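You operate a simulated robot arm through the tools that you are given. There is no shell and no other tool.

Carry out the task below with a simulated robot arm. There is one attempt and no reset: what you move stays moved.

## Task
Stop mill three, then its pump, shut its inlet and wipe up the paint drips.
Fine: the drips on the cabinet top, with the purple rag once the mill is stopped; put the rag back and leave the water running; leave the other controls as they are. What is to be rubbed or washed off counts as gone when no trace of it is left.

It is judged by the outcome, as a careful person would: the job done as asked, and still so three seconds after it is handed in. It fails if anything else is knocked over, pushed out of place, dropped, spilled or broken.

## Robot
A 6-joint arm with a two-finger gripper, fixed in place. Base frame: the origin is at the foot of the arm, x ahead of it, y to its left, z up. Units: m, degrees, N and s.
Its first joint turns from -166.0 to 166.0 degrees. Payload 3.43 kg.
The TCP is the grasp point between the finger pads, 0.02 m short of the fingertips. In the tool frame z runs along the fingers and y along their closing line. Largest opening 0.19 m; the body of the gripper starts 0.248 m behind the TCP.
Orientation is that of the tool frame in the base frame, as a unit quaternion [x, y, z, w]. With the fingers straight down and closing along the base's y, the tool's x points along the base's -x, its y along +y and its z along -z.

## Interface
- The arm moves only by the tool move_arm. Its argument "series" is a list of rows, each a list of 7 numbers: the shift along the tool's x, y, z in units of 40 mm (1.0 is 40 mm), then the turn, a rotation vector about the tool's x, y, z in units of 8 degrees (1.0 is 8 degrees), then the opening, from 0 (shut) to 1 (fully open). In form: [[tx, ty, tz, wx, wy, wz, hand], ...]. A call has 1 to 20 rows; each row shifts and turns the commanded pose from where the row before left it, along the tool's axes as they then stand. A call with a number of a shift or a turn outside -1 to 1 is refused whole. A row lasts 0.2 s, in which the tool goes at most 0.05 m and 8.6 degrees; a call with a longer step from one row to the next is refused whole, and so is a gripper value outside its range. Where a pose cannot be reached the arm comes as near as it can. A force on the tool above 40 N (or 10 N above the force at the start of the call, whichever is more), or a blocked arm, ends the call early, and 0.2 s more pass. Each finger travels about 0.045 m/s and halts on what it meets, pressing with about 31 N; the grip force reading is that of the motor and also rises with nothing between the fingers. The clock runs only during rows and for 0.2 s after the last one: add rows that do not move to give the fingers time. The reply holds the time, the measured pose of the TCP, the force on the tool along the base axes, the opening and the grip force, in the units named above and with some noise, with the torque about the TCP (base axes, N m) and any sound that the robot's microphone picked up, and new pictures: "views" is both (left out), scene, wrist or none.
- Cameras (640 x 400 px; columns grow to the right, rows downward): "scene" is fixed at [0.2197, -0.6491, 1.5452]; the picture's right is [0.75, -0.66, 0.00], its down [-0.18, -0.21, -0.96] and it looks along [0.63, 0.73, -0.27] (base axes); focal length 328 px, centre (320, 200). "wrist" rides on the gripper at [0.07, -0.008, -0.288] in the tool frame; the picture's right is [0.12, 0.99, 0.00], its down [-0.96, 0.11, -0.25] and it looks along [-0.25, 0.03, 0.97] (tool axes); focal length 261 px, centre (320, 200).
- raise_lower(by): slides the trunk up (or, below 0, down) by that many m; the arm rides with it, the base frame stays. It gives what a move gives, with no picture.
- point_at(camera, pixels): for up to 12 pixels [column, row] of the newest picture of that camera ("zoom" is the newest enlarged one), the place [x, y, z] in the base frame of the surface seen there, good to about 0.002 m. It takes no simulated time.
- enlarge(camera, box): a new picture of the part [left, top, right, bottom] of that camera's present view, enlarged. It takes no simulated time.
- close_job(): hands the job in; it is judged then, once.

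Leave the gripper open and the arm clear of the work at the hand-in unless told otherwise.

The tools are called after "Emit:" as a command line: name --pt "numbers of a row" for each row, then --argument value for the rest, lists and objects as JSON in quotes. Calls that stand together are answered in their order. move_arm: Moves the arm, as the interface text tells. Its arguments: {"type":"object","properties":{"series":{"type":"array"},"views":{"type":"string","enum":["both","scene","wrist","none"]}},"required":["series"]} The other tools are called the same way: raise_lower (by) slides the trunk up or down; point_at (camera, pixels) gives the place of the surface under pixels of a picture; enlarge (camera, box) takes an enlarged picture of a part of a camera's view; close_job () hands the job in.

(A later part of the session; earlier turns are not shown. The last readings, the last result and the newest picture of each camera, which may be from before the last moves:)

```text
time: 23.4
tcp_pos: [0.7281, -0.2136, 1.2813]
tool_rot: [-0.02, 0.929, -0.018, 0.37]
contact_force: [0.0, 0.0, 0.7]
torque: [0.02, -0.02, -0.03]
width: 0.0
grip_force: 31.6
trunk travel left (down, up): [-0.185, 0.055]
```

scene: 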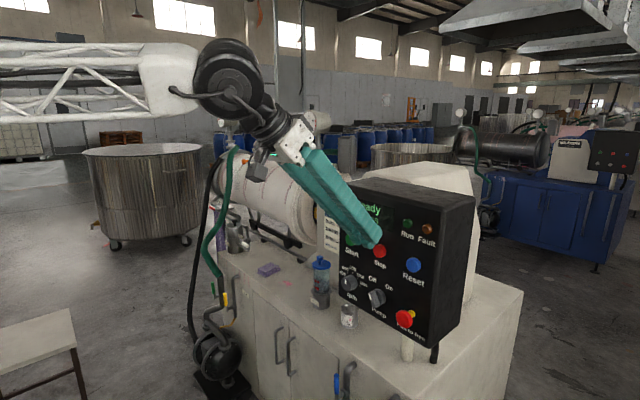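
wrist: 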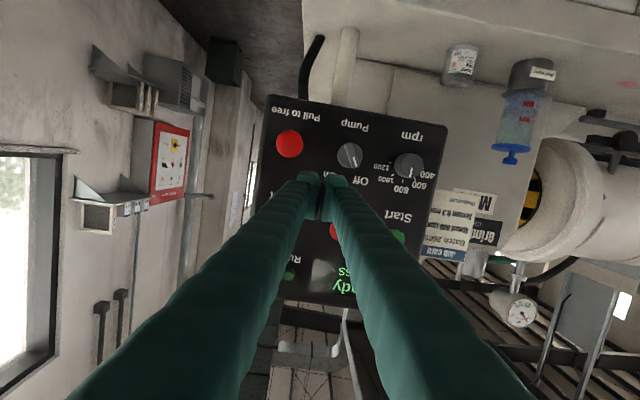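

Clear of the panel. I swing left about 0.6 m at height z≈1.28, well in front of the mill, to look at the valves.

Emit:
move_arm --pt "0 0.9 0 0 0 0 0" --pt "0 0.9 0 0 0 0 0" --pt "0 0.9 0 0 0 0 0" --pt "0 0.9 0 0 0 0 0" --pt "0 0.9 0 0 0 0 0" --pt "0 0.9 0 0 0 0 0" --pt "0 0.9 0 0 0 0 0" --pt "0 0.9 0 0 0 0 0" --pt "0 0.9 0 0 0 0 0" --pt "0 0.9 0 0 0 0 0" --pt "0 0.9 0 0 0 0 0" --pt "0 0.9 0 0 0 0 0" --pt "0 0.9 0 0 0 0 0" --pt "0 0.9 0 0 0 0 0" --pt "0 0.9 0 0 0 0 0" --pt "0 0.9 0 0 0 0 0" --pt "0 0.9 0 0 0 0 0" --pt "0 0 0 0 0 0 0"

```text
time: 27.2
tcp_pos: [0.7152, 0.3981, 1.2509]
tool_rot: [-0.019, 0.929, -0.019, 0.37]
contact_force: [0.2, 0.4, 0.6]
torque: [-0.02, 0.0, 0.01]
width: 0.0001
grip_force: 30.6
trunk travel left (down, up): [-0.185, 0.055]
```

scene: 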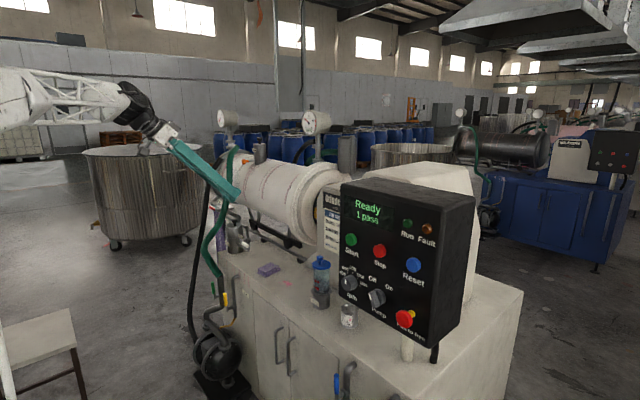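
wrist: 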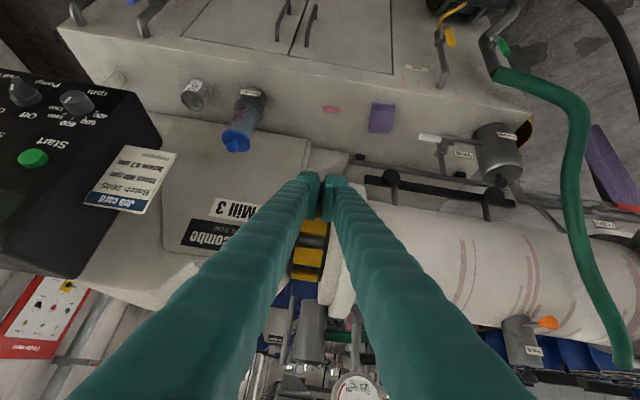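

There's another valve with an orange handle on the mill barrel at (530,335), plus labels at (605,222) and (505,135). I'll read them before choosing which one is the inlet.

Emit:
enlarge --camera "wrist" --box '[480, 190, 640, 370]'

Emit:
enlarge --camera "wrist" --box '[400, 0, 560, 190]'

Emit:
enlarge --camera "scene" --box '[195, 100, 275, 180]'

Emit:
enlarge --camera "wrist" --box '[310, 90, 430, 165]'

```text
2.22 times, centred on (560, 280) of wrist
```

zoom: 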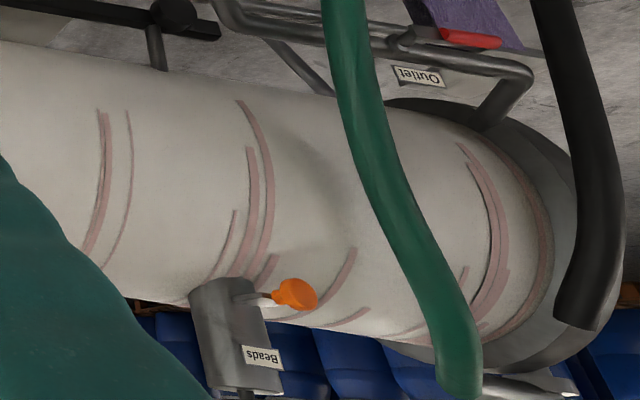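

```text
2.11 times, centred on (480, 95) of wrist
```

zoom: 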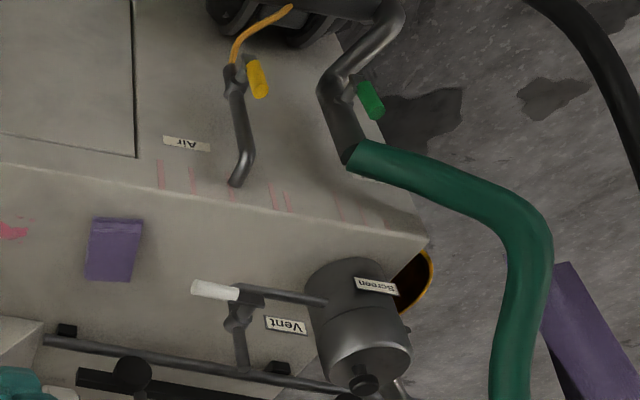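

```text
5.00 times, centred on (235, 140) of scene
```

zoom: 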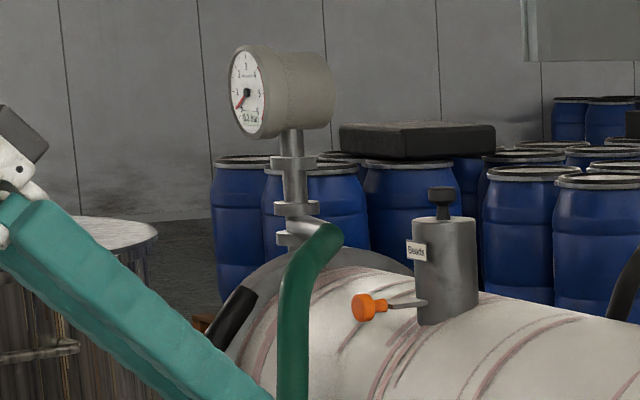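

```text
5.33 times, centred on (370, 128) of wrist
```

zoom: 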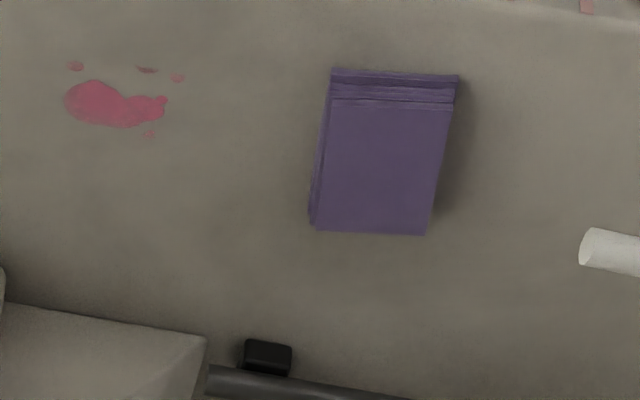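

"Outlet" (red) is on the far side and "Beads" and "Vent" are others, so the green valve with the label ending in "t" is the inlet. The gauge has dropped to zero, which fits the pump being off. I'll measure the rag and paint from the latest zoom, and the green valve from the wrist view.

Emit:
point_at --camera "zoom" --pixels '[[335, 102], [448, 105], [422, 232], [318, 230], [380, 165], [67, 100], [166, 105], [100, 82], [120, 127], [75, 66], [178, 78], [149, 134]]'

Emit:
point_at --camera "wrist" --pixels '[[500, 43], [505, 50], [494, 42], [483, 45], [489, 62], [497, 20], [449, 38], [446, 30], [445, 60], [439, 83], [434, 140], [512, 42]]'

Emit:
enlarge --camera "wrist" --box '[460, 0, 540, 70]'

```text
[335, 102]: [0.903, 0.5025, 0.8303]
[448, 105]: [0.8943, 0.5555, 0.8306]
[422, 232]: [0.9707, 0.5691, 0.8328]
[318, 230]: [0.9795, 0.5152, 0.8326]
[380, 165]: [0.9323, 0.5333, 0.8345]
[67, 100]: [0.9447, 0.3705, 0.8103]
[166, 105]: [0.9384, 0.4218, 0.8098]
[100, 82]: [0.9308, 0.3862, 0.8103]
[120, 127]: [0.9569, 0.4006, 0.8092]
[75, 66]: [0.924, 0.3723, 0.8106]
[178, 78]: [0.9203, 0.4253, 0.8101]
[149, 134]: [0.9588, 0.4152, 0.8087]
```

```text
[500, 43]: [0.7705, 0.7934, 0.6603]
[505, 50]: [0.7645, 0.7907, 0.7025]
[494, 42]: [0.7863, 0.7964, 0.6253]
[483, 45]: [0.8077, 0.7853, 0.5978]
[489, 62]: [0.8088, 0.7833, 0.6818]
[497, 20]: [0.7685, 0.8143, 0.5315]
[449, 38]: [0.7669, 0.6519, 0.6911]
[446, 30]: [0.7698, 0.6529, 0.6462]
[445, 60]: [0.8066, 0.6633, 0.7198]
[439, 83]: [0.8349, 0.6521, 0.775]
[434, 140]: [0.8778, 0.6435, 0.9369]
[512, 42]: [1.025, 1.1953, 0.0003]
```

```text
5.71 times, centred on (500, 35) of wrist
```

zoom: 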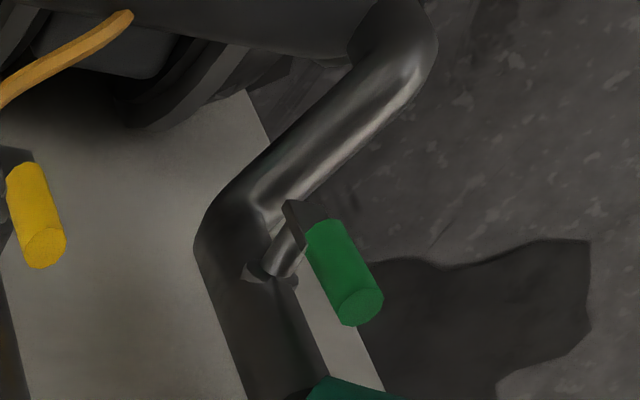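

The green grip is at (0.767,0.793) from z≈0.63 to 0.70, in front of its pipe (x≈0.808). The yellow air handle is at y≈0.652. Before approaching I check where the hoses run.

Emit:
point_at --camera "scene" --pixels '[[220, 272], [214, 262], [209, 250], [207, 240], [212, 225], [222, 205], [226, 190], [192, 270], [195, 250], [200, 225], [192, 300], [205, 200]]'

Emit:
point_at --camera "wrist" --pixels '[[500, 75], [530, 90], [560, 105], [580, 130], [578, 180], [590, 250], [605, 20], [630, 60], [560, 5], [465, 5]]'

Emit:
enlarge --camera "scene" --box '[180, 180, 260, 320]'

```text
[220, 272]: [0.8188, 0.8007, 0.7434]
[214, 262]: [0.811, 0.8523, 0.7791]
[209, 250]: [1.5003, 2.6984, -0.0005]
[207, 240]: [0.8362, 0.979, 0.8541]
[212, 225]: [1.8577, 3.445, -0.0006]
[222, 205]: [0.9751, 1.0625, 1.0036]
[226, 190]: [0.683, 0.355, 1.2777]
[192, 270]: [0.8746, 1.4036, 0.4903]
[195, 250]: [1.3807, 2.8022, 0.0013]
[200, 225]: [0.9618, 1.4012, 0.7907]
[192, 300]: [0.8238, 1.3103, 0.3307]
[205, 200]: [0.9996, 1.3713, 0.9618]
```

```text
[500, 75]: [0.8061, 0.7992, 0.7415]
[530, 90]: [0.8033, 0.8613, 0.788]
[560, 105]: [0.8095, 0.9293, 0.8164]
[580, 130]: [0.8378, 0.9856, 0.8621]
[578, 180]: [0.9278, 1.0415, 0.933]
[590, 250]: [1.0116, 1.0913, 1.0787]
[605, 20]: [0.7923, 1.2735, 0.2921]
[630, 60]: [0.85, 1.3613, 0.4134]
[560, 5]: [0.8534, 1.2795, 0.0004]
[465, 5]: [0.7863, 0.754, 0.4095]
```

```text
2.86 times, centred on (220, 250) of scene
```

zoom: 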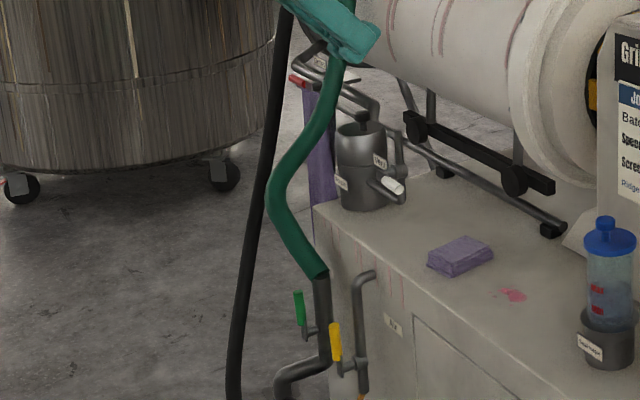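

The hose stays at x≥0.80 and leans to +y above z=0.74. My plan is to push the green handle's top toward −y (clockwise, the usual way to close) from its +y side. First I check where the tank and the chair stand so the arm clears them.

Emit:
point_at --camera "scene" --pixels '[[110, 160], [150, 200], [200, 200], [115, 245], [40, 330], [75, 310], [10, 260], [140, 147]]'

```text
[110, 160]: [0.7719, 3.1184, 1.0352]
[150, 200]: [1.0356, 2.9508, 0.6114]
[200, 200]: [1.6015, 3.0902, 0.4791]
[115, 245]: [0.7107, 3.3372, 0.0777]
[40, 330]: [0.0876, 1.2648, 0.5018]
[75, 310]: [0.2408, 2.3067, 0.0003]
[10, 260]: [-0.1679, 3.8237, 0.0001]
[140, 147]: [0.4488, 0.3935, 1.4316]
```

The tank is 3 m off and the stool is at (0.09,1.26), z≈0.5, both clear. I move left to y≈0.84 at height first.

Emit:
move_arm --pt "0 0.9 0 0 0 0 0" --pt "0 0.9 0 0 0 0 0" --pt "0 0.9 0 0 0 0 0" --pt "0 0.9 0 0 0 0 0" --pt "0 0.9 0 0 0 0 0" --pt "0 0.9 0 0 0 0 0" --pt "0 0.9 0 0 0 0 0" --pt "0 0.9 0 0 0 0 0" --pt "0 0.9 0 0 0 0 0" --pt "0 0.9 0 0 0 0 0" --pt "0 0.9 0 0 0 0 0" --pt "0 0.9 0 0 0 0 0" --pt "0 0.3 0 0 0 0 0" --pt "0 0 0 0 0 0 0"

```text
time: 30.2
tcp_pos: [0.7049, 0.8408, 1.2285]
tool_rot: [-0.019, 0.929, -0.019, 0.37]
contact_force: [0.3, 0.6, -0.1]
torque: [0.0, -0.02, -0.01]
width: 0.0001
grip_force: 31.1
trunk travel left (down, up): [-0.185, 0.055]
```

scene: 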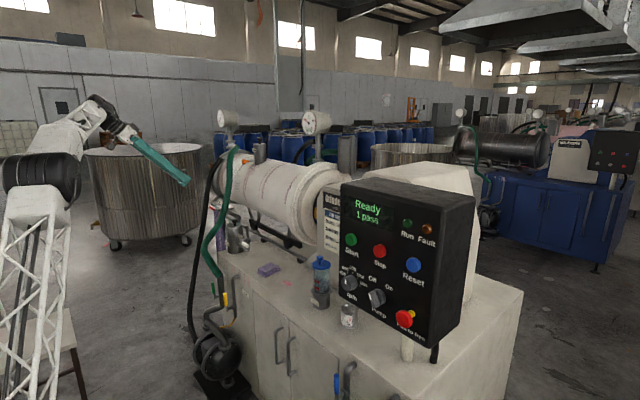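
wrist: 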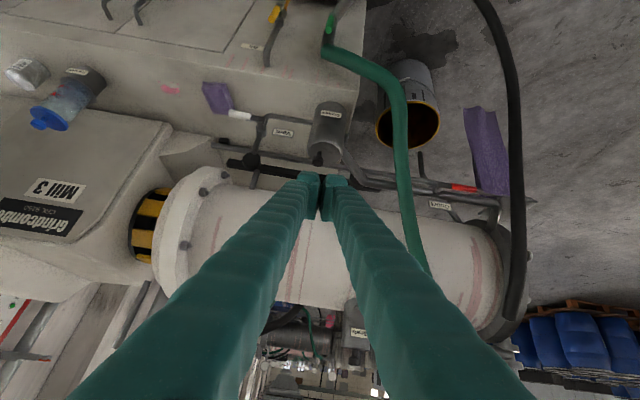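

Now I descend to the pre-approach point near (0.685,0.842,0.78), in front of and above the green handle.

Emit:
move_arm --pt "0.674 0.045 0.653 0 0 0 0" --pt "0.674 0.045 0.653 0 0 0 0" --pt "0.674 0.045 0.653 0 0 0 0" --pt "0.674 0.045 0.653 0 0 0 0" --pt "0.674 0.045 0.653 0 0 0 0" --pt "0.674 0.045 0.653 0 0 0 0" --pt "0.674 0.045 0.653 0 0 0 0" --pt "0.674 0.045 0.653 0 0 0 0" --pt "0.674 0.045 0.653 0 0 0 0" --pt "0.674 0.045 0.653 0 0 0 0" --pt "0.674 0.045 0.653 0 0 0 0" --pt "0.674 0.045 0.653 0 0 0 0" --pt "0 0 0 0 0 0 0"

```text
time: 33.0
tcp_pos: [0.6881, 0.8391, 0.7766]
tool_rot: [-0.019, 0.929, -0.019, 0.37]
contact_force: [0.1, 0.2, 0.4]
torque: [0.03, -0.03, 0.01]
width: 0.0
grip_force: 31.2
trunk travel left (down, up): [-0.185, 0.055]
```

scene: 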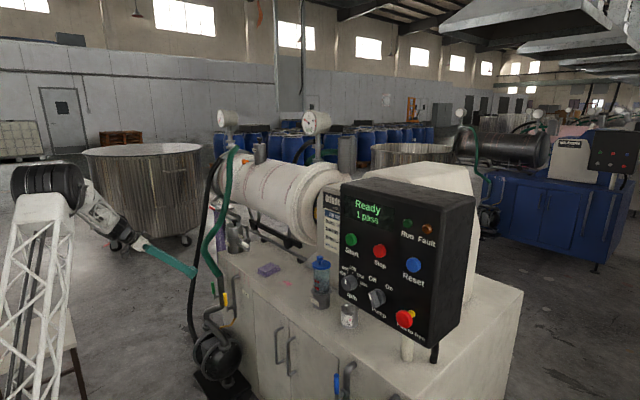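
wrist: 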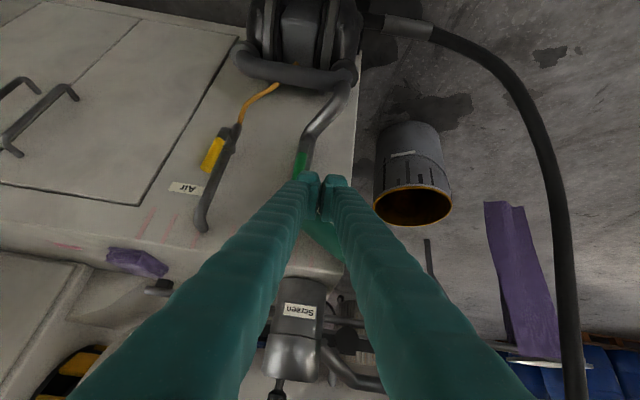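

I can reach it. I zoom in on the green handle at (300,162) and measure the lever and its pivot.

Emit:
enlarge --camera "wrist" --box '[260, 60, 380, 200]'

Emit:
point_at --camera "wrist" --pixels '[[301, 165], [301, 155], [304, 150], [308, 140], [308, 150], [296, 165], [311, 160], [314, 165], [318, 140], [345, 95], [215, 150]]'

Emit:
enlarge --camera "scene" --box '[180, 250, 250, 310]'

```text
2.86 times, centred on (320, 130) of wrist
```

zoom: 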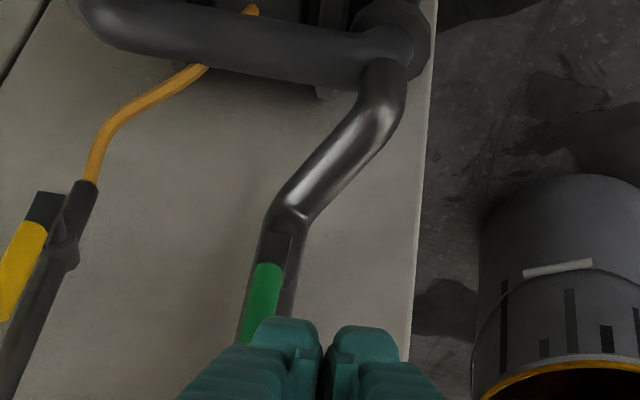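

```text
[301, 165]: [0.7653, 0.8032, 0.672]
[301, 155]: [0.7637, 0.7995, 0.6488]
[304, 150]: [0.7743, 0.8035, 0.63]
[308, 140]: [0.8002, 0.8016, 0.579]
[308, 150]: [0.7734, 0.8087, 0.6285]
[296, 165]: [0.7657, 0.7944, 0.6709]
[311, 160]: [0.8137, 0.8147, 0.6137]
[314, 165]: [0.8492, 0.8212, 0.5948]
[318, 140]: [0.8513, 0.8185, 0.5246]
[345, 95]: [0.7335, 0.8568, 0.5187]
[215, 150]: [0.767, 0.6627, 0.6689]
```

```text
6.67 times, centred on (215, 280) of scene
```

zoom: 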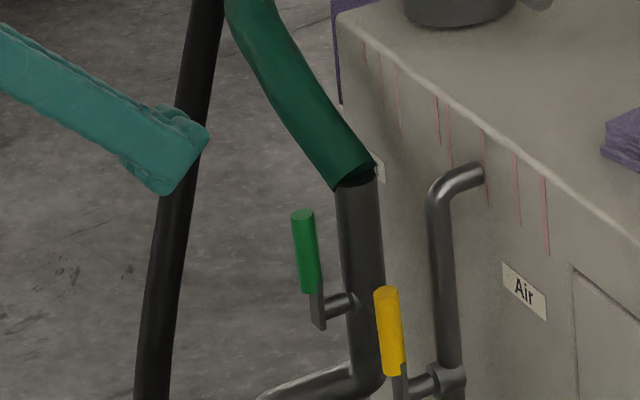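

The handle centre is y≈0.80 and its pivot is near z≈0.62. I advance 12 cm along the fingers so they pass on the handle's +y side.

Emit:
move_arm --pt "0 0 0.75 0 0 0 0" --pt "0 0 0.75 0 0 0 0" --pt "0 0 0.75 0 0 0 0" --pt "0 0 0.75 0 0 0 0" --pt "0 0 0 0 0 0 0"

Emit:
enlarge --camera "scene" --box '[180, 250, 250, 310]'

Emit:
enlarge --camera "wrist" --box '[260, 100, 380, 220]'

```text
time: 34.2
tcp_pos: [0.7664, 0.8387, 0.6886]
tool_rot: [-0.02, 0.929, -0.018, 0.37]
contact_force: [-9.4, 13.0, -1.6]
torque: [0.15, 0.1, -0.19]
width: 0.0001
grip_force: 31.4
trunk travel left (down, up): [-0.185, 0.055]
```

scene: 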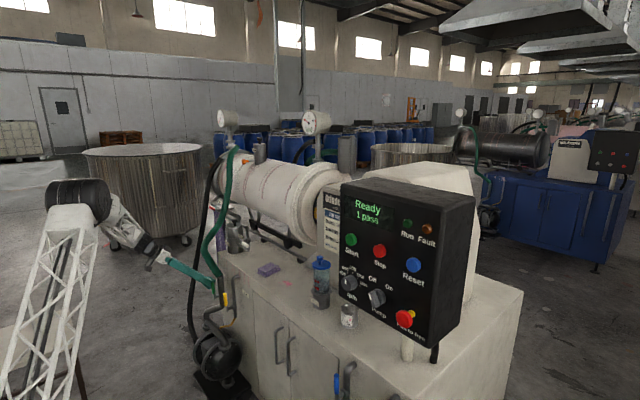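
wrist: 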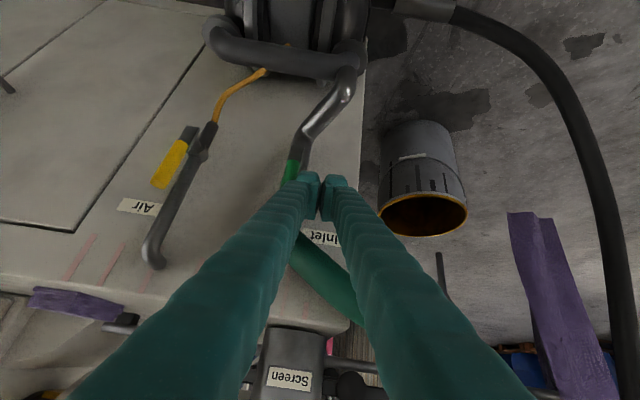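

```text
6.67 times, centred on (215, 280) of scene
```

zoom: 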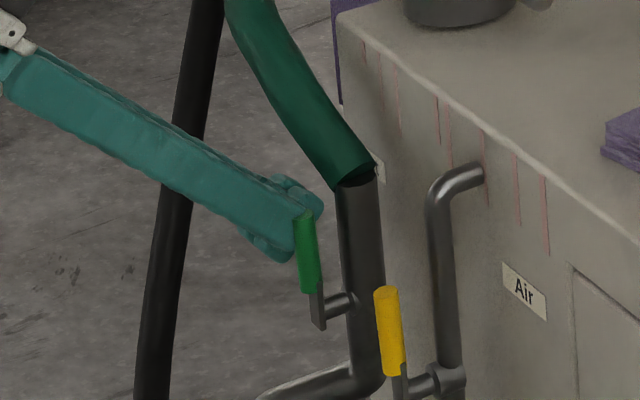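

```text
3.33 times, centred on (320, 160) of wrist
```

zoom: 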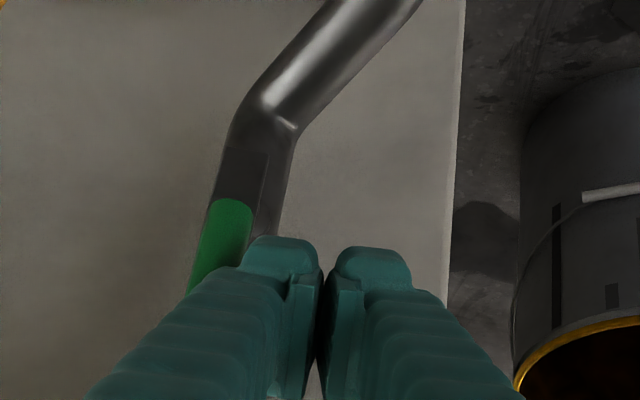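

The label now reads "Inlet", confirming the green valve. The finger already lightly touches the handle (13 N sideways). I push toward −y in 5 mm rows.

Emit:
move_arm --pt "0 -0.12 0 0 0 0 0" --pt "0 -0.12 0 0 0 0 0" --pt "0 -0.12 0 0 0 0 0" --pt "0 -0.12 0 0 0 0 0"

Emit:
enlarge --camera "scene" --box '[180, 250, 250, 310]'

```text
time: 34.7
tcp_pos: [0.7673, 0.8377, 0.6904]
tool_rot: [-0.021, 0.929, -0.014, 0.37]
contact_force: [-19.2, 33.2, -6.6]
torque: [0.33, 0.12, -0.49]
width: 0.0
grip_force: 30.7
trunk travel left (down, up): [-0.185, 0.055]
stopped in row 2: the force on the tool passed its limit at 44 N (the readings are from after the stop); the commanded pose is now the measured one
```

scene: 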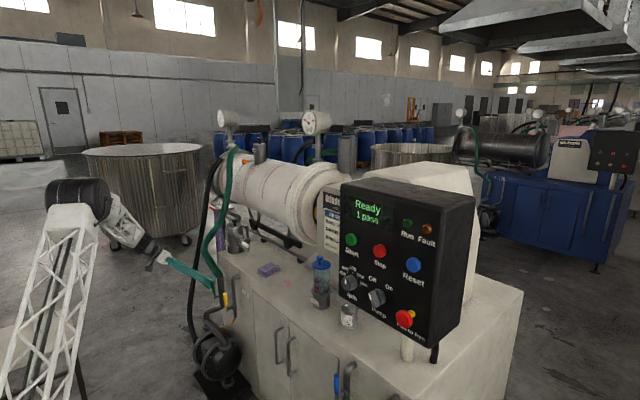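
wrist: 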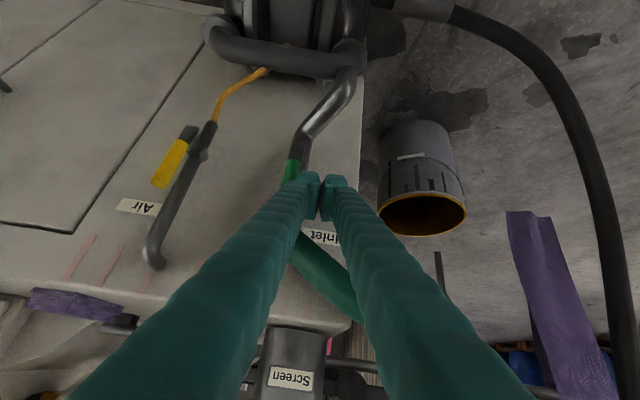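

```text
6.67 times, centred on (215, 280) of scene
```

zoom: 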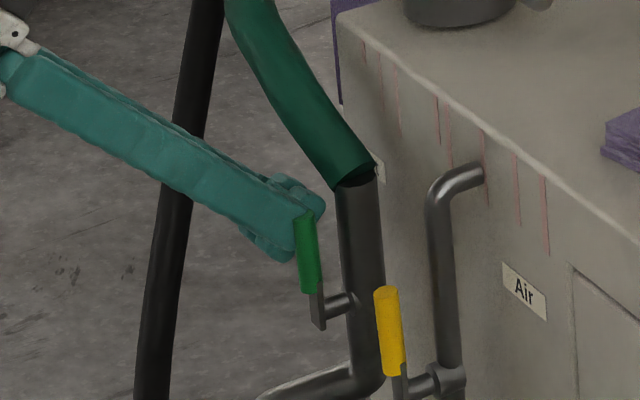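

It's blocked that way: 33 N with no motion, so the handle seems to be at its stop in that direction. I back off, retract, and go to the handle's −y side (y≈0.75) to try the other way.

Emit:
move_arm --pt "0 0.25 0 0 0 0 0" --pt "0 0.2 -0.8 0 0 0 0" --pt "0 0 -0.9 0 0 0 0" --pt "0 0 -0.9 0 0 0 0" --pt "0 0 -0.4 0 0 0 0" --pt "0 -0.85 0 0 0 0 0" --pt "0 -0.85 0 0 0 0 0" --pt "0 -0.85 0 0 0 0 0" --pt "0 0 0 0 0 0 0"

Emit:
enlarge --camera "wrist" --box '[260, 80, 400, 200]'

```text
time: 36.7
tcp_pos: [0.6913, 0.7526, 0.7808]
tool_rot: [-0.019, 0.928, -0.017, 0.37]
contact_force: [0.1, 0.7, -0.6]
torque: [0.01, -0.01, -0.01]
width: 0.0
grip_force: 30.8
trunk travel left (down, up): [-0.185, 0.055]
```

scene: 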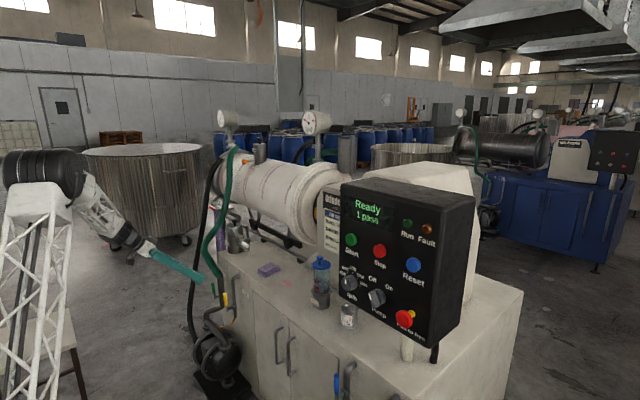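
wrist: 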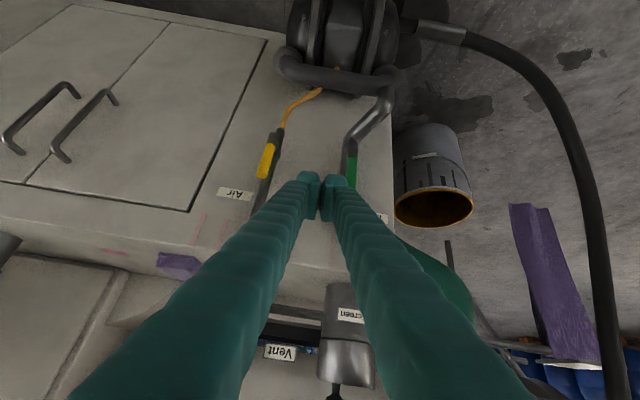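

```text
3.33 times, centred on (330, 140) of wrist
```

zoom: 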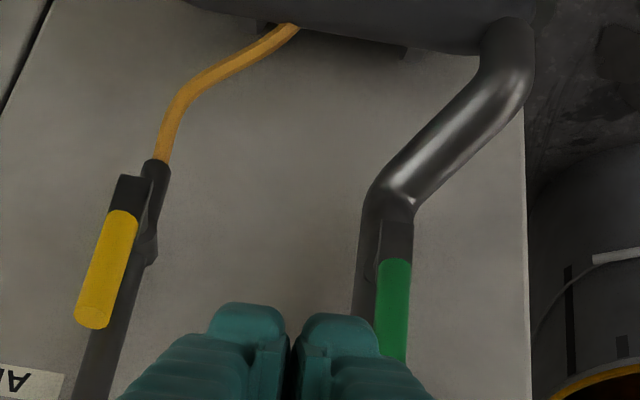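

I shift slightly to y≈0.742 and advance 12 cm along the fingers, now on the handle's −y side between the yellow and green handles.

Emit:
move_arm --pt "0 -0.26 0 0 0 0 0" --pt "0 0 0.75 0 0 0 0" --pt "0 0 0.75 0 0 0 0" --pt "0 0 0.75 0 0 0 0" --pt "0 0 0.65 0 0 0 0" --pt "0 0 0 0 0 0 0"

Emit:
enlarge --camera "wrist" --box '[260, 80, 400, 200]'

Emit:
enlarge --camera "scene" --box '[180, 250, 250, 310]'

```text
time: 38.1
tcp_pos: [0.7721, 0.7396, 0.6974]
tool_rot: [-0.02, 0.929, -0.016, 0.37]
contact_force: [0.0, -0.4, 0.2]
torque: [-0.02, 0.0, -0.01]
width: 0.0002
grip_force: 31.0
trunk travel left (down, up): [-0.185, 0.055]
```

scene: 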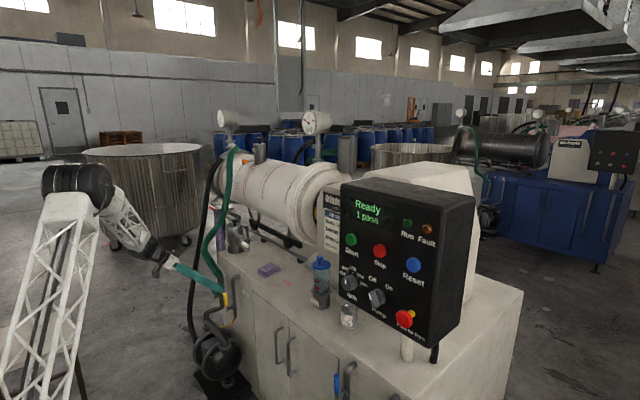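
wrist: 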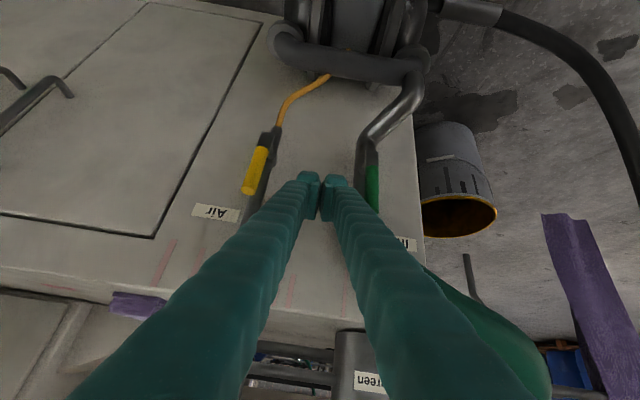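

```text
3.33 times, centred on (330, 140) of wrist
```

zoom: 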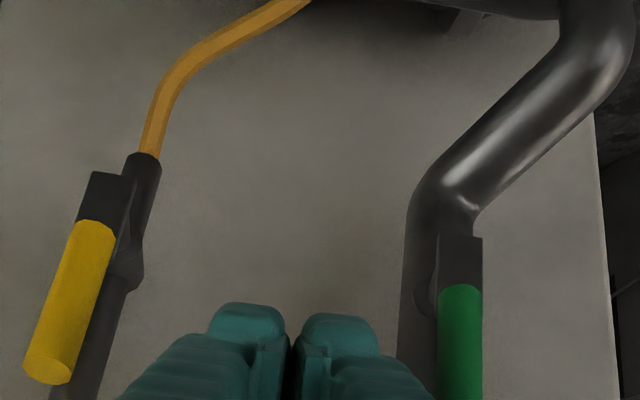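

```text
6.67 times, centred on (215, 280) of scene
```

zoom: 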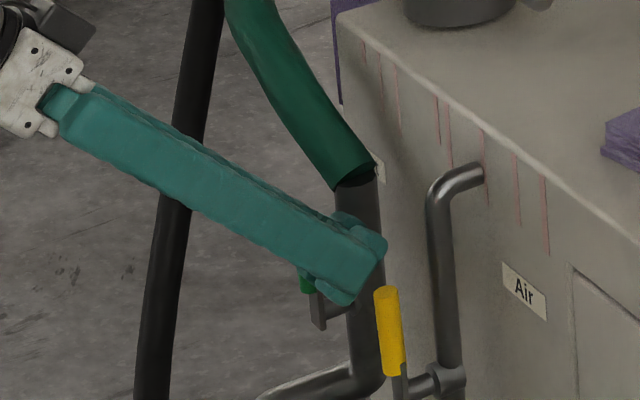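

The fingertips are close to the pipe, so I retract 1 cm in x first. Then I push the handle toward +y in 6 mm rows.

Emit:
move_arm --pt "0.18 0 -0.17 0 0 0 0" --pt "0 0.2 0 0 0 0 0" --pt "0 0.2 0 0 0 0 0" --pt "0 0.15 0 0 0 0 0" --pt "0 0.15 0 0 0 0 0" --pt "0 0.15 0 0 0 0 0" --pt "0 0.15 0 0 0 0 0" --pt "0 0.15 0 0 0 0 0"

Emit:
enlarge --camera "wrist" --box '[260, 80, 400, 200]'

Emit:
enlarge --camera "scene" --box '[180, 250, 250, 310]'

```text
time: 39.9
tcp_pos: [0.7603, 0.7844, 0.6959]
tool_rot: [-0.019, 0.928, -0.016, 0.371]
contact_force: [0.1, -1.1, 0.0]
torque: [0.02, 0.05, -0.03]
width: 0.0001
grip_force: 31.4
trunk travel left (down, up): [-0.185, 0.055]
```

scene: 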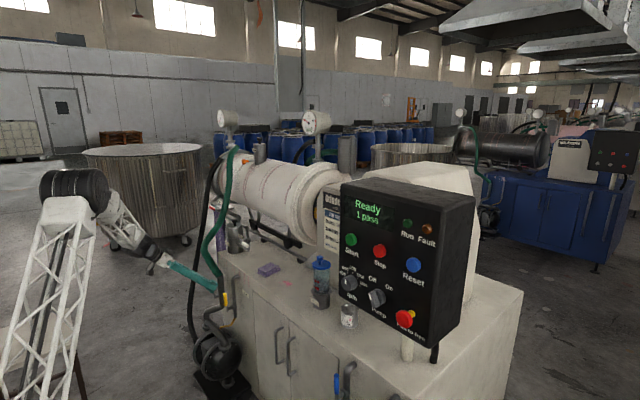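
wrist: 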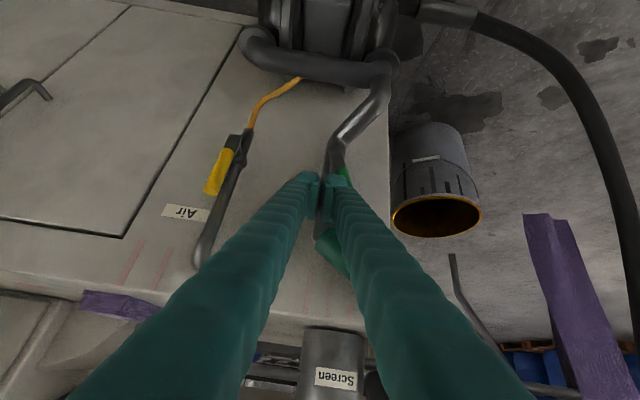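

```text
3.33 times, centred on (330, 140) of wrist
```

zoom: 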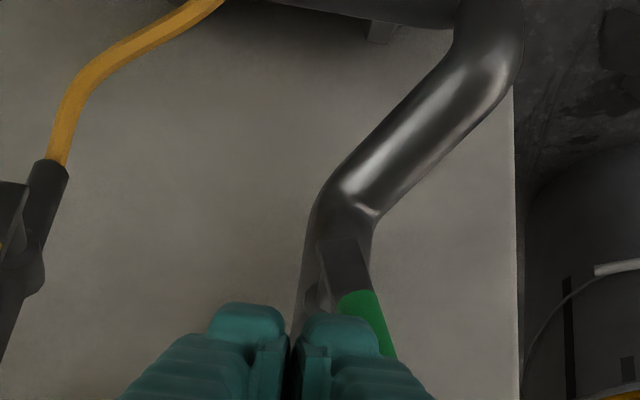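

```text
6.67 times, centred on (215, 280) of scene
```

zoom: 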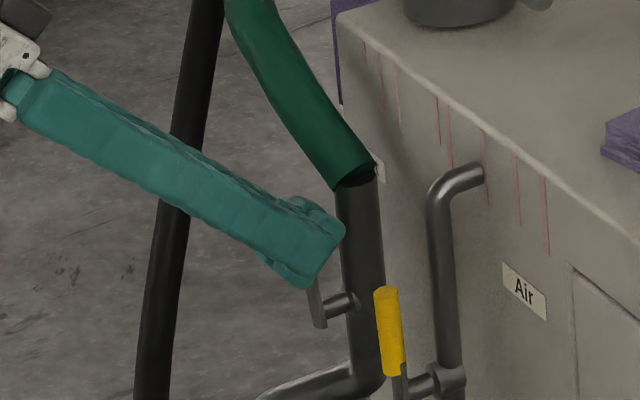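

The handle swings freely this way. I continue along its arc: farther to +y, then downward to bring it level.

Emit:
move_arm --pt "0.026 0.16 0.027 0 0 0 0" --pt "0.026 0.16 0.027 0 0 0 0" --pt "0.026 0.16 0.027 0 0 0 0" --pt "0.026 0.16 0.027 0 0 0 0" --pt "0.103 0.08 0.109 0 0 0 0" --pt "0.103 0.08 0.109 0 0 0 0" --pt "0.103 0.08 0.109 0 0 0 0" --pt "0.103 0.08 0.109 0 0 0 0" --pt "0.103 0.08 0.109 0 0 0 0"

Emit:
enlarge --camera "wrist" --box '[260, 80, 400, 200]'

Emit:
enlarge --camera "scene" --box '[180, 250, 250, 310]'

```text
time: 41.9
tcp_pos: [0.7577, 0.824, 0.6579]
tool_rot: [-0.018, 0.929, -0.016, 0.37]
contact_force: [-3.6, 0.1, 2.8]
torque: [0.03, 0.03, 0.11]
width: 0.0001
grip_force: 30.7
trunk travel left (down, up): [-0.185, 0.055]
```

scene: 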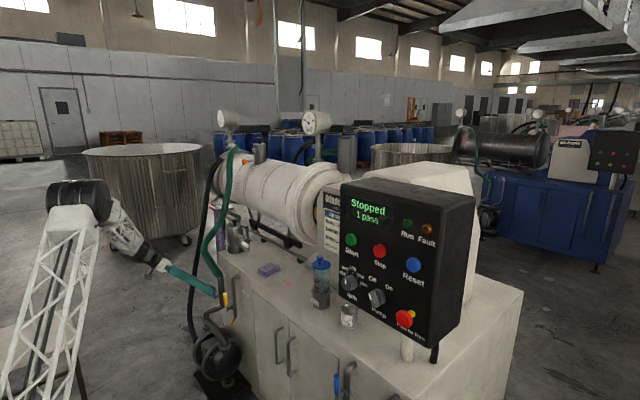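
wrist: 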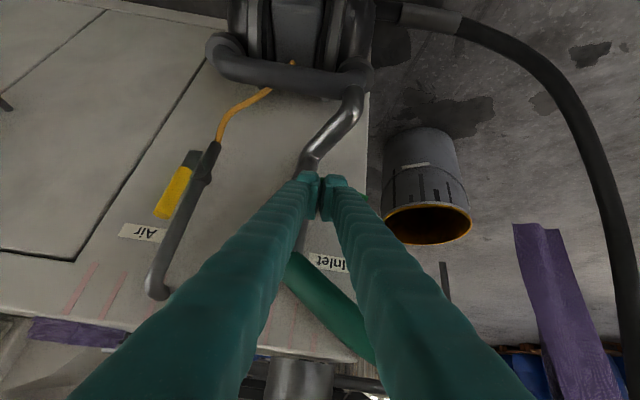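

```text
3.33 times, centred on (330, 140) of wrist
```

zoom: 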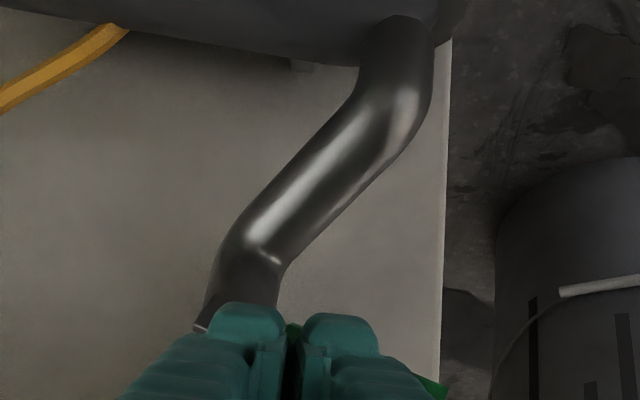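

```text
6.67 times, centred on (215, 280) of scene
```

zoom: 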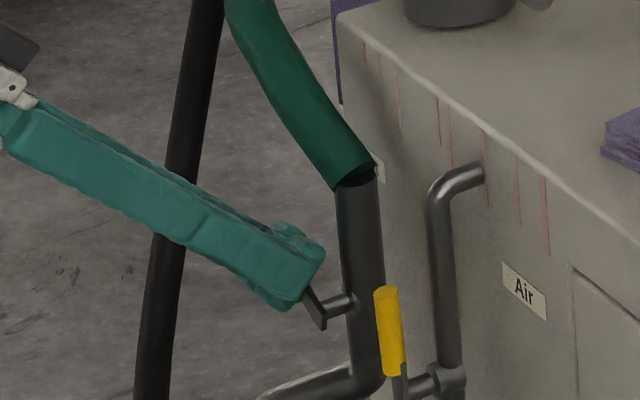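

The display now says "Stopped". The handle is about 70–80° over, so I press down further until it meets its stop.

Emit:
move_arm --pt "0.086 0.03 0.09 0 0 0 0" --pt "0.086 0.03 0.09 0 0 0 0" --pt "0.086 0.0 0.09 0 0 0 0" --pt "0.086 0.0 0.09 0 0 0 0" --pt "0.086 0.0 0.09 0 0 0 0" --views "wrist"

Emit:
enlarge --camera "scene" --box '[180, 250, 250, 310]'

```text
time: 43.0
tcp_pos: [0.7583, 0.828, 0.6433]
tool_rot: [-0.019, 0.928, -0.014, 0.373]
contact_force: [-17.6, -7.0, 20.5]
torque: [0.06, 0.14, 0.21]
width: 0.0
grip_force: 30.7
trunk travel left (down, up): [-0.185, 0.055]
stopped in row 5: the force on the tool passed its limit at 45 N (the readings are from after the stop); the commanded pose is now the measured one
```

wrist: 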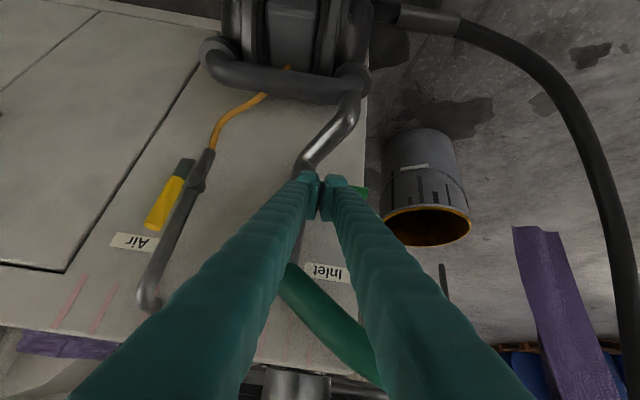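

```text
6.67 times, centred on (215, 280) of scene
```

zoom: 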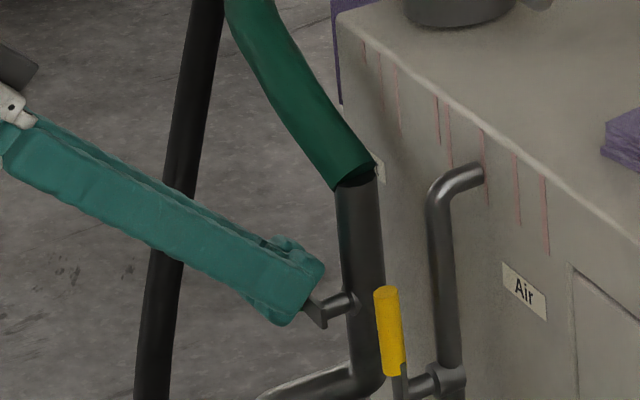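

It hit a hard stop at 45 N. I lift and retract along the fingers, then check that the handle is level.

Emit:
move_arm --pt "-0.3 0 -0.3 0 0 0 0" --pt "-0.3 0 -0.5 0 0 0 0" --pt "0 0 -0.9 0 0 0 0" --pt "0 0 -0.9 0 0 0 0" --pt "0 0 -0.9 0 0 0 0" --pt "0 0 0 0 0 0 0"

Emit:
enlarge --camera "scene" --box '[180, 250, 250, 310]'

Emit:
enlarge --camera "wrist" --box '[260, 80, 400, 200]'

```text
time: 44.4
tcp_pos: [0.6796, 0.8307, 0.7597]
tool_rot: [-0.019, 0.928, -0.015, 0.372]
contact_force: [0.4, 0.6, 0.2]
torque: [-0.02, 0.01, 0.02]
width: 0.0002
grip_force: 31.1
trunk travel left (down, up): [-0.185, 0.055]
```

scene: 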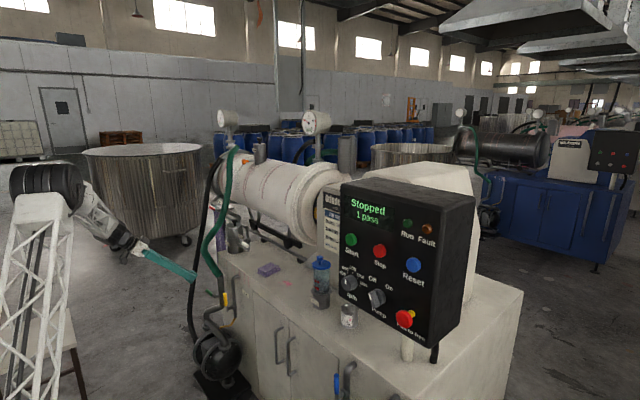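
wrist: 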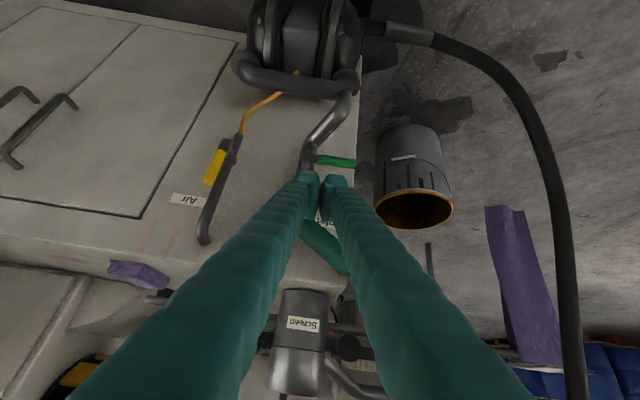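

```text
6.67 times, centred on (215, 280) of scene
```

zoom: 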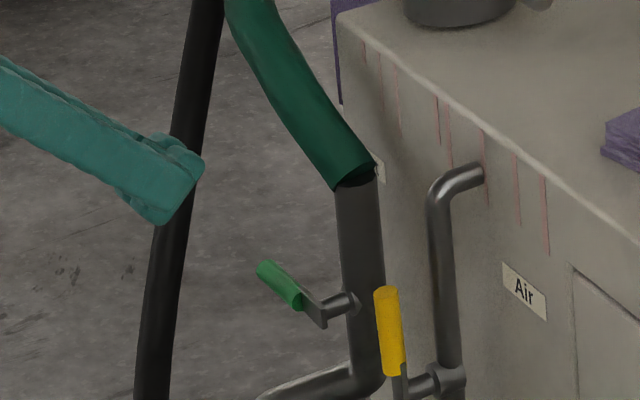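

```text
3.33 times, centred on (330, 140) of wrist
```

zoom: 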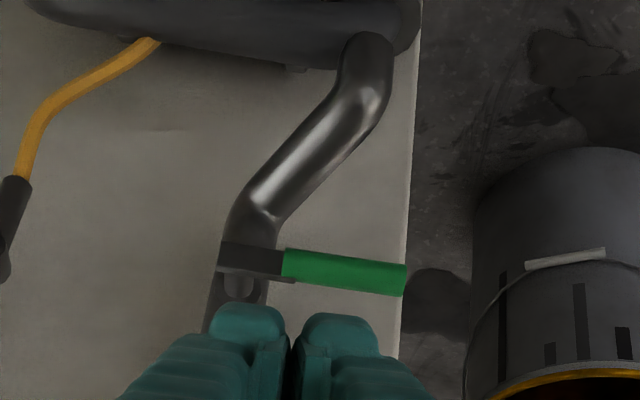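

The handle lies crosswise now. I measure both ends to confirm it's fully level.

Emit:
point_at --camera "wrist" --pixels '[[322, 159], [330, 160.5], [340, 162], [350, 163.5], [310, 157]]'

```text
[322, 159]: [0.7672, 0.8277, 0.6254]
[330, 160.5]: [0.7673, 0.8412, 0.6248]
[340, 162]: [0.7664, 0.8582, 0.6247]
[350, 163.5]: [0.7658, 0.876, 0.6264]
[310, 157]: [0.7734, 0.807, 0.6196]
```

Both ends are at z≈0.625, so the inlet is fully shut. Next is the rag: I rise, turn the tool to about 20° from vertical with an 8° yaw to match the rag's long side, and open the fingers.

Emit:
move_arm --pt "-0.604 -0.037 -0.633 0 0 0 0" --pt "-0.604 -0.037 -0.633 0 0 0 0" --pt "-0.604 -0.037 -0.633 0 0 0 0" --pt "-0.604 -0.037 -0.633 0 0 0 0.2" --pt "-0.604 -0.037 -0.633 0 0 0 0.4" --pt "-0.604 -0.037 -0.633 0 0 0 0.6" --pt "-0.604 -0.037 -0.633 0 0 0 0.6" --pt "-0.604 -0.037 -0.633 0 0 0 0.6" --pt "-0.604 -0.037 -0.633 0 0 0 0.6" --pt "0 0 0 0 0.99 0 0.6" --pt "0 0 0 0 0.99 0 0.6" --pt "0 0 0 0 0.99 0 0.6" --pt "0 0 0 -0.31 0 -0.42 0.6" --pt "0 0 0 -0.31 0 -0.42 0.6" --pt "0 0 0 0 0 0 0.6"

Emit:
point_at --camera "scene" --pixels '[[259, 248], [256, 246], [247, 245], [253, 232], [300, 260], [265, 240], [285, 243], [310, 285], [262, 270], [276, 266]]'

```text
time: 47.6
tcp_pos: [0.6809, 0.8309, 1.0738]
tool_rot: [-0.08, 0.982, 0.014, 0.171]
contact_force: [0.2, -0.7, 1.2]
torque: [0.01, 0.0, 0.0]
width: 0.1139
grip_force: 0.0
trunk travel left (down, up): [-0.185, 0.055]
```

scene: 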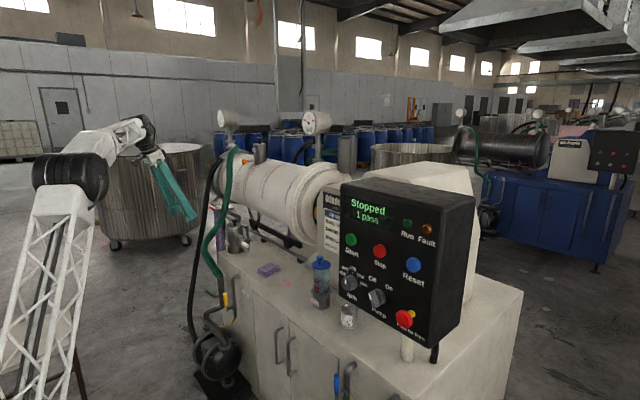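
wrist: 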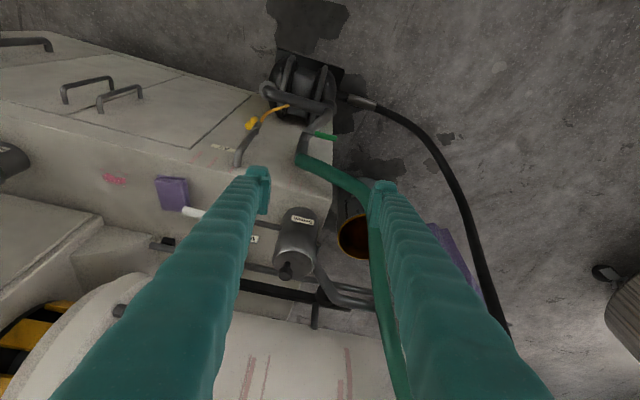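

```text
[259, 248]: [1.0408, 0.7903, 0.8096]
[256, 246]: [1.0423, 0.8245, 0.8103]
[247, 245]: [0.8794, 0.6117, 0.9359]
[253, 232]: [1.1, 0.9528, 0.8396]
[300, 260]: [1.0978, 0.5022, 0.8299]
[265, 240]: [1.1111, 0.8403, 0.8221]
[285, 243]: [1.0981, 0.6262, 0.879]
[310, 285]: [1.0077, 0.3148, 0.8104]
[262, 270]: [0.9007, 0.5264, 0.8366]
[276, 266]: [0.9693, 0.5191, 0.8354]
```

The orientation is as planned. The white vent lever tip is near (0.88,0.61,0.94), close to the rag's left side, so I zoom in and measure it.

Emit:
enlarge --camera "wrist" --box '[90, 150, 290, 275]'

Emit:
point_at --camera "zoom" --pixels '[[292, 190], [320, 195], [360, 208], [390, 222], [420, 225], [216, 100], [312, 88], [330, 175], [235, 195], [75, 95], [250, 300]]'

```text
3.20 times, centred on (190, 212) of wrist
```

zoom: 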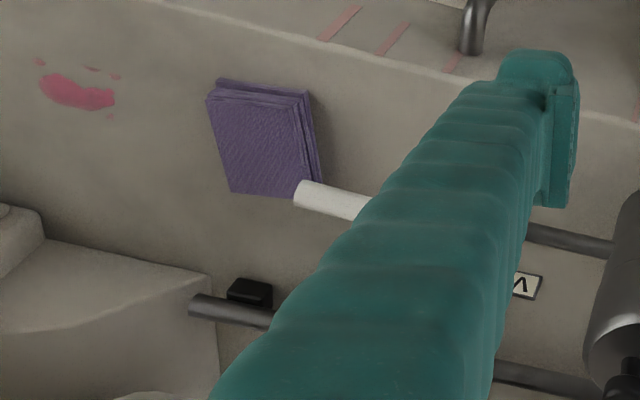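

```text
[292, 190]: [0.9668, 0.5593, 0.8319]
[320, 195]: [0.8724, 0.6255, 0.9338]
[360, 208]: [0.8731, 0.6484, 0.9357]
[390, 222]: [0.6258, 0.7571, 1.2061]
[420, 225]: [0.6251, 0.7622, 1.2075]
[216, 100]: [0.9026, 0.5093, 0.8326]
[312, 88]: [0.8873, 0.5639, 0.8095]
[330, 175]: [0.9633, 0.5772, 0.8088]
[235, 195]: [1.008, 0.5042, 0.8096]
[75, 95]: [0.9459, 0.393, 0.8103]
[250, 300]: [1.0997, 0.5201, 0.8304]
```

The lever lies along y from 0.61 to 0.68 at x≈0.88, z≈0.93. I'll use a 15° tilt and a modest 7.4 cm opening so the left finger clears it. First I move right at x≈0.68, then forward to a point above the rag.

Emit:
move_arm --pt "0 0 0 0 0.62 0 0.39" --pt "0.132 -0.839 -0.036 0 0 0 0.39" --pt "0.132 -0.839 -0.036 0 0 0 0.39" --pt "0.132 -0.839 -0.036 0 0 0 0.39" --pt "0.132 -0.839 -0.036 0 0 0 0.39" --pt "0.132 -0.839 -0.036 0 0 0 0.39" --pt "0.132 -0.839 -0.036 0 0 0 0.39" --pt "0.132 -0.839 -0.036 0 0 0 0.39" --pt "0.132 -0.839 -0.036 0 0 0 0.39" --pt "0.132 -0.839 -0.036 0 0 0 0.39" --pt "-0.78 -0.14 0.395 0 0 0 0.39" --pt "-0.78 -0.14 0.395 0 0 0 0.39" --pt "-0.78 -0.14 0.395 0 0 0 0.39" --pt "-0.78 -0.14 0.395 0 0 0 0.39" --pt "-0.78 -0.14 0.395 0 0 0 0.39" --pt "-0.78 -0.14 0.395 0 0 0 0.39" --pt "0 0 0 0 0 0 0.39"

```text
time: 51.2
tcp_pos: [0.8919, 0.5246, 1.029]
tool_rot: [-0.08, 0.988, 0.01, 0.129]
contact_force: [1.0, 0.8, -0.8]
torque: [-0.01, 0.01, 0.01]
width: 0.0739
grip_force: 0.0
trunk travel left (down, up): [-0.185, 0.055]
```

scene: 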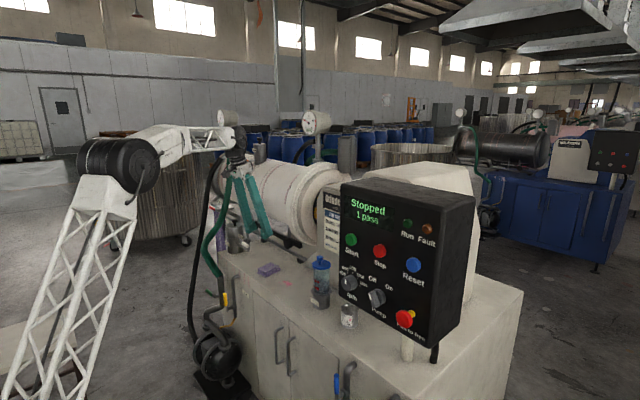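
wrist: 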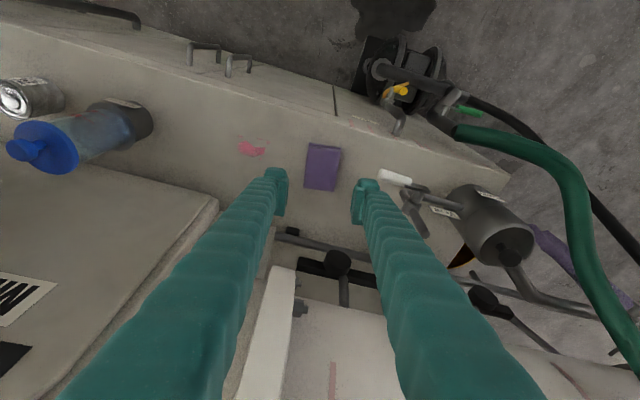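

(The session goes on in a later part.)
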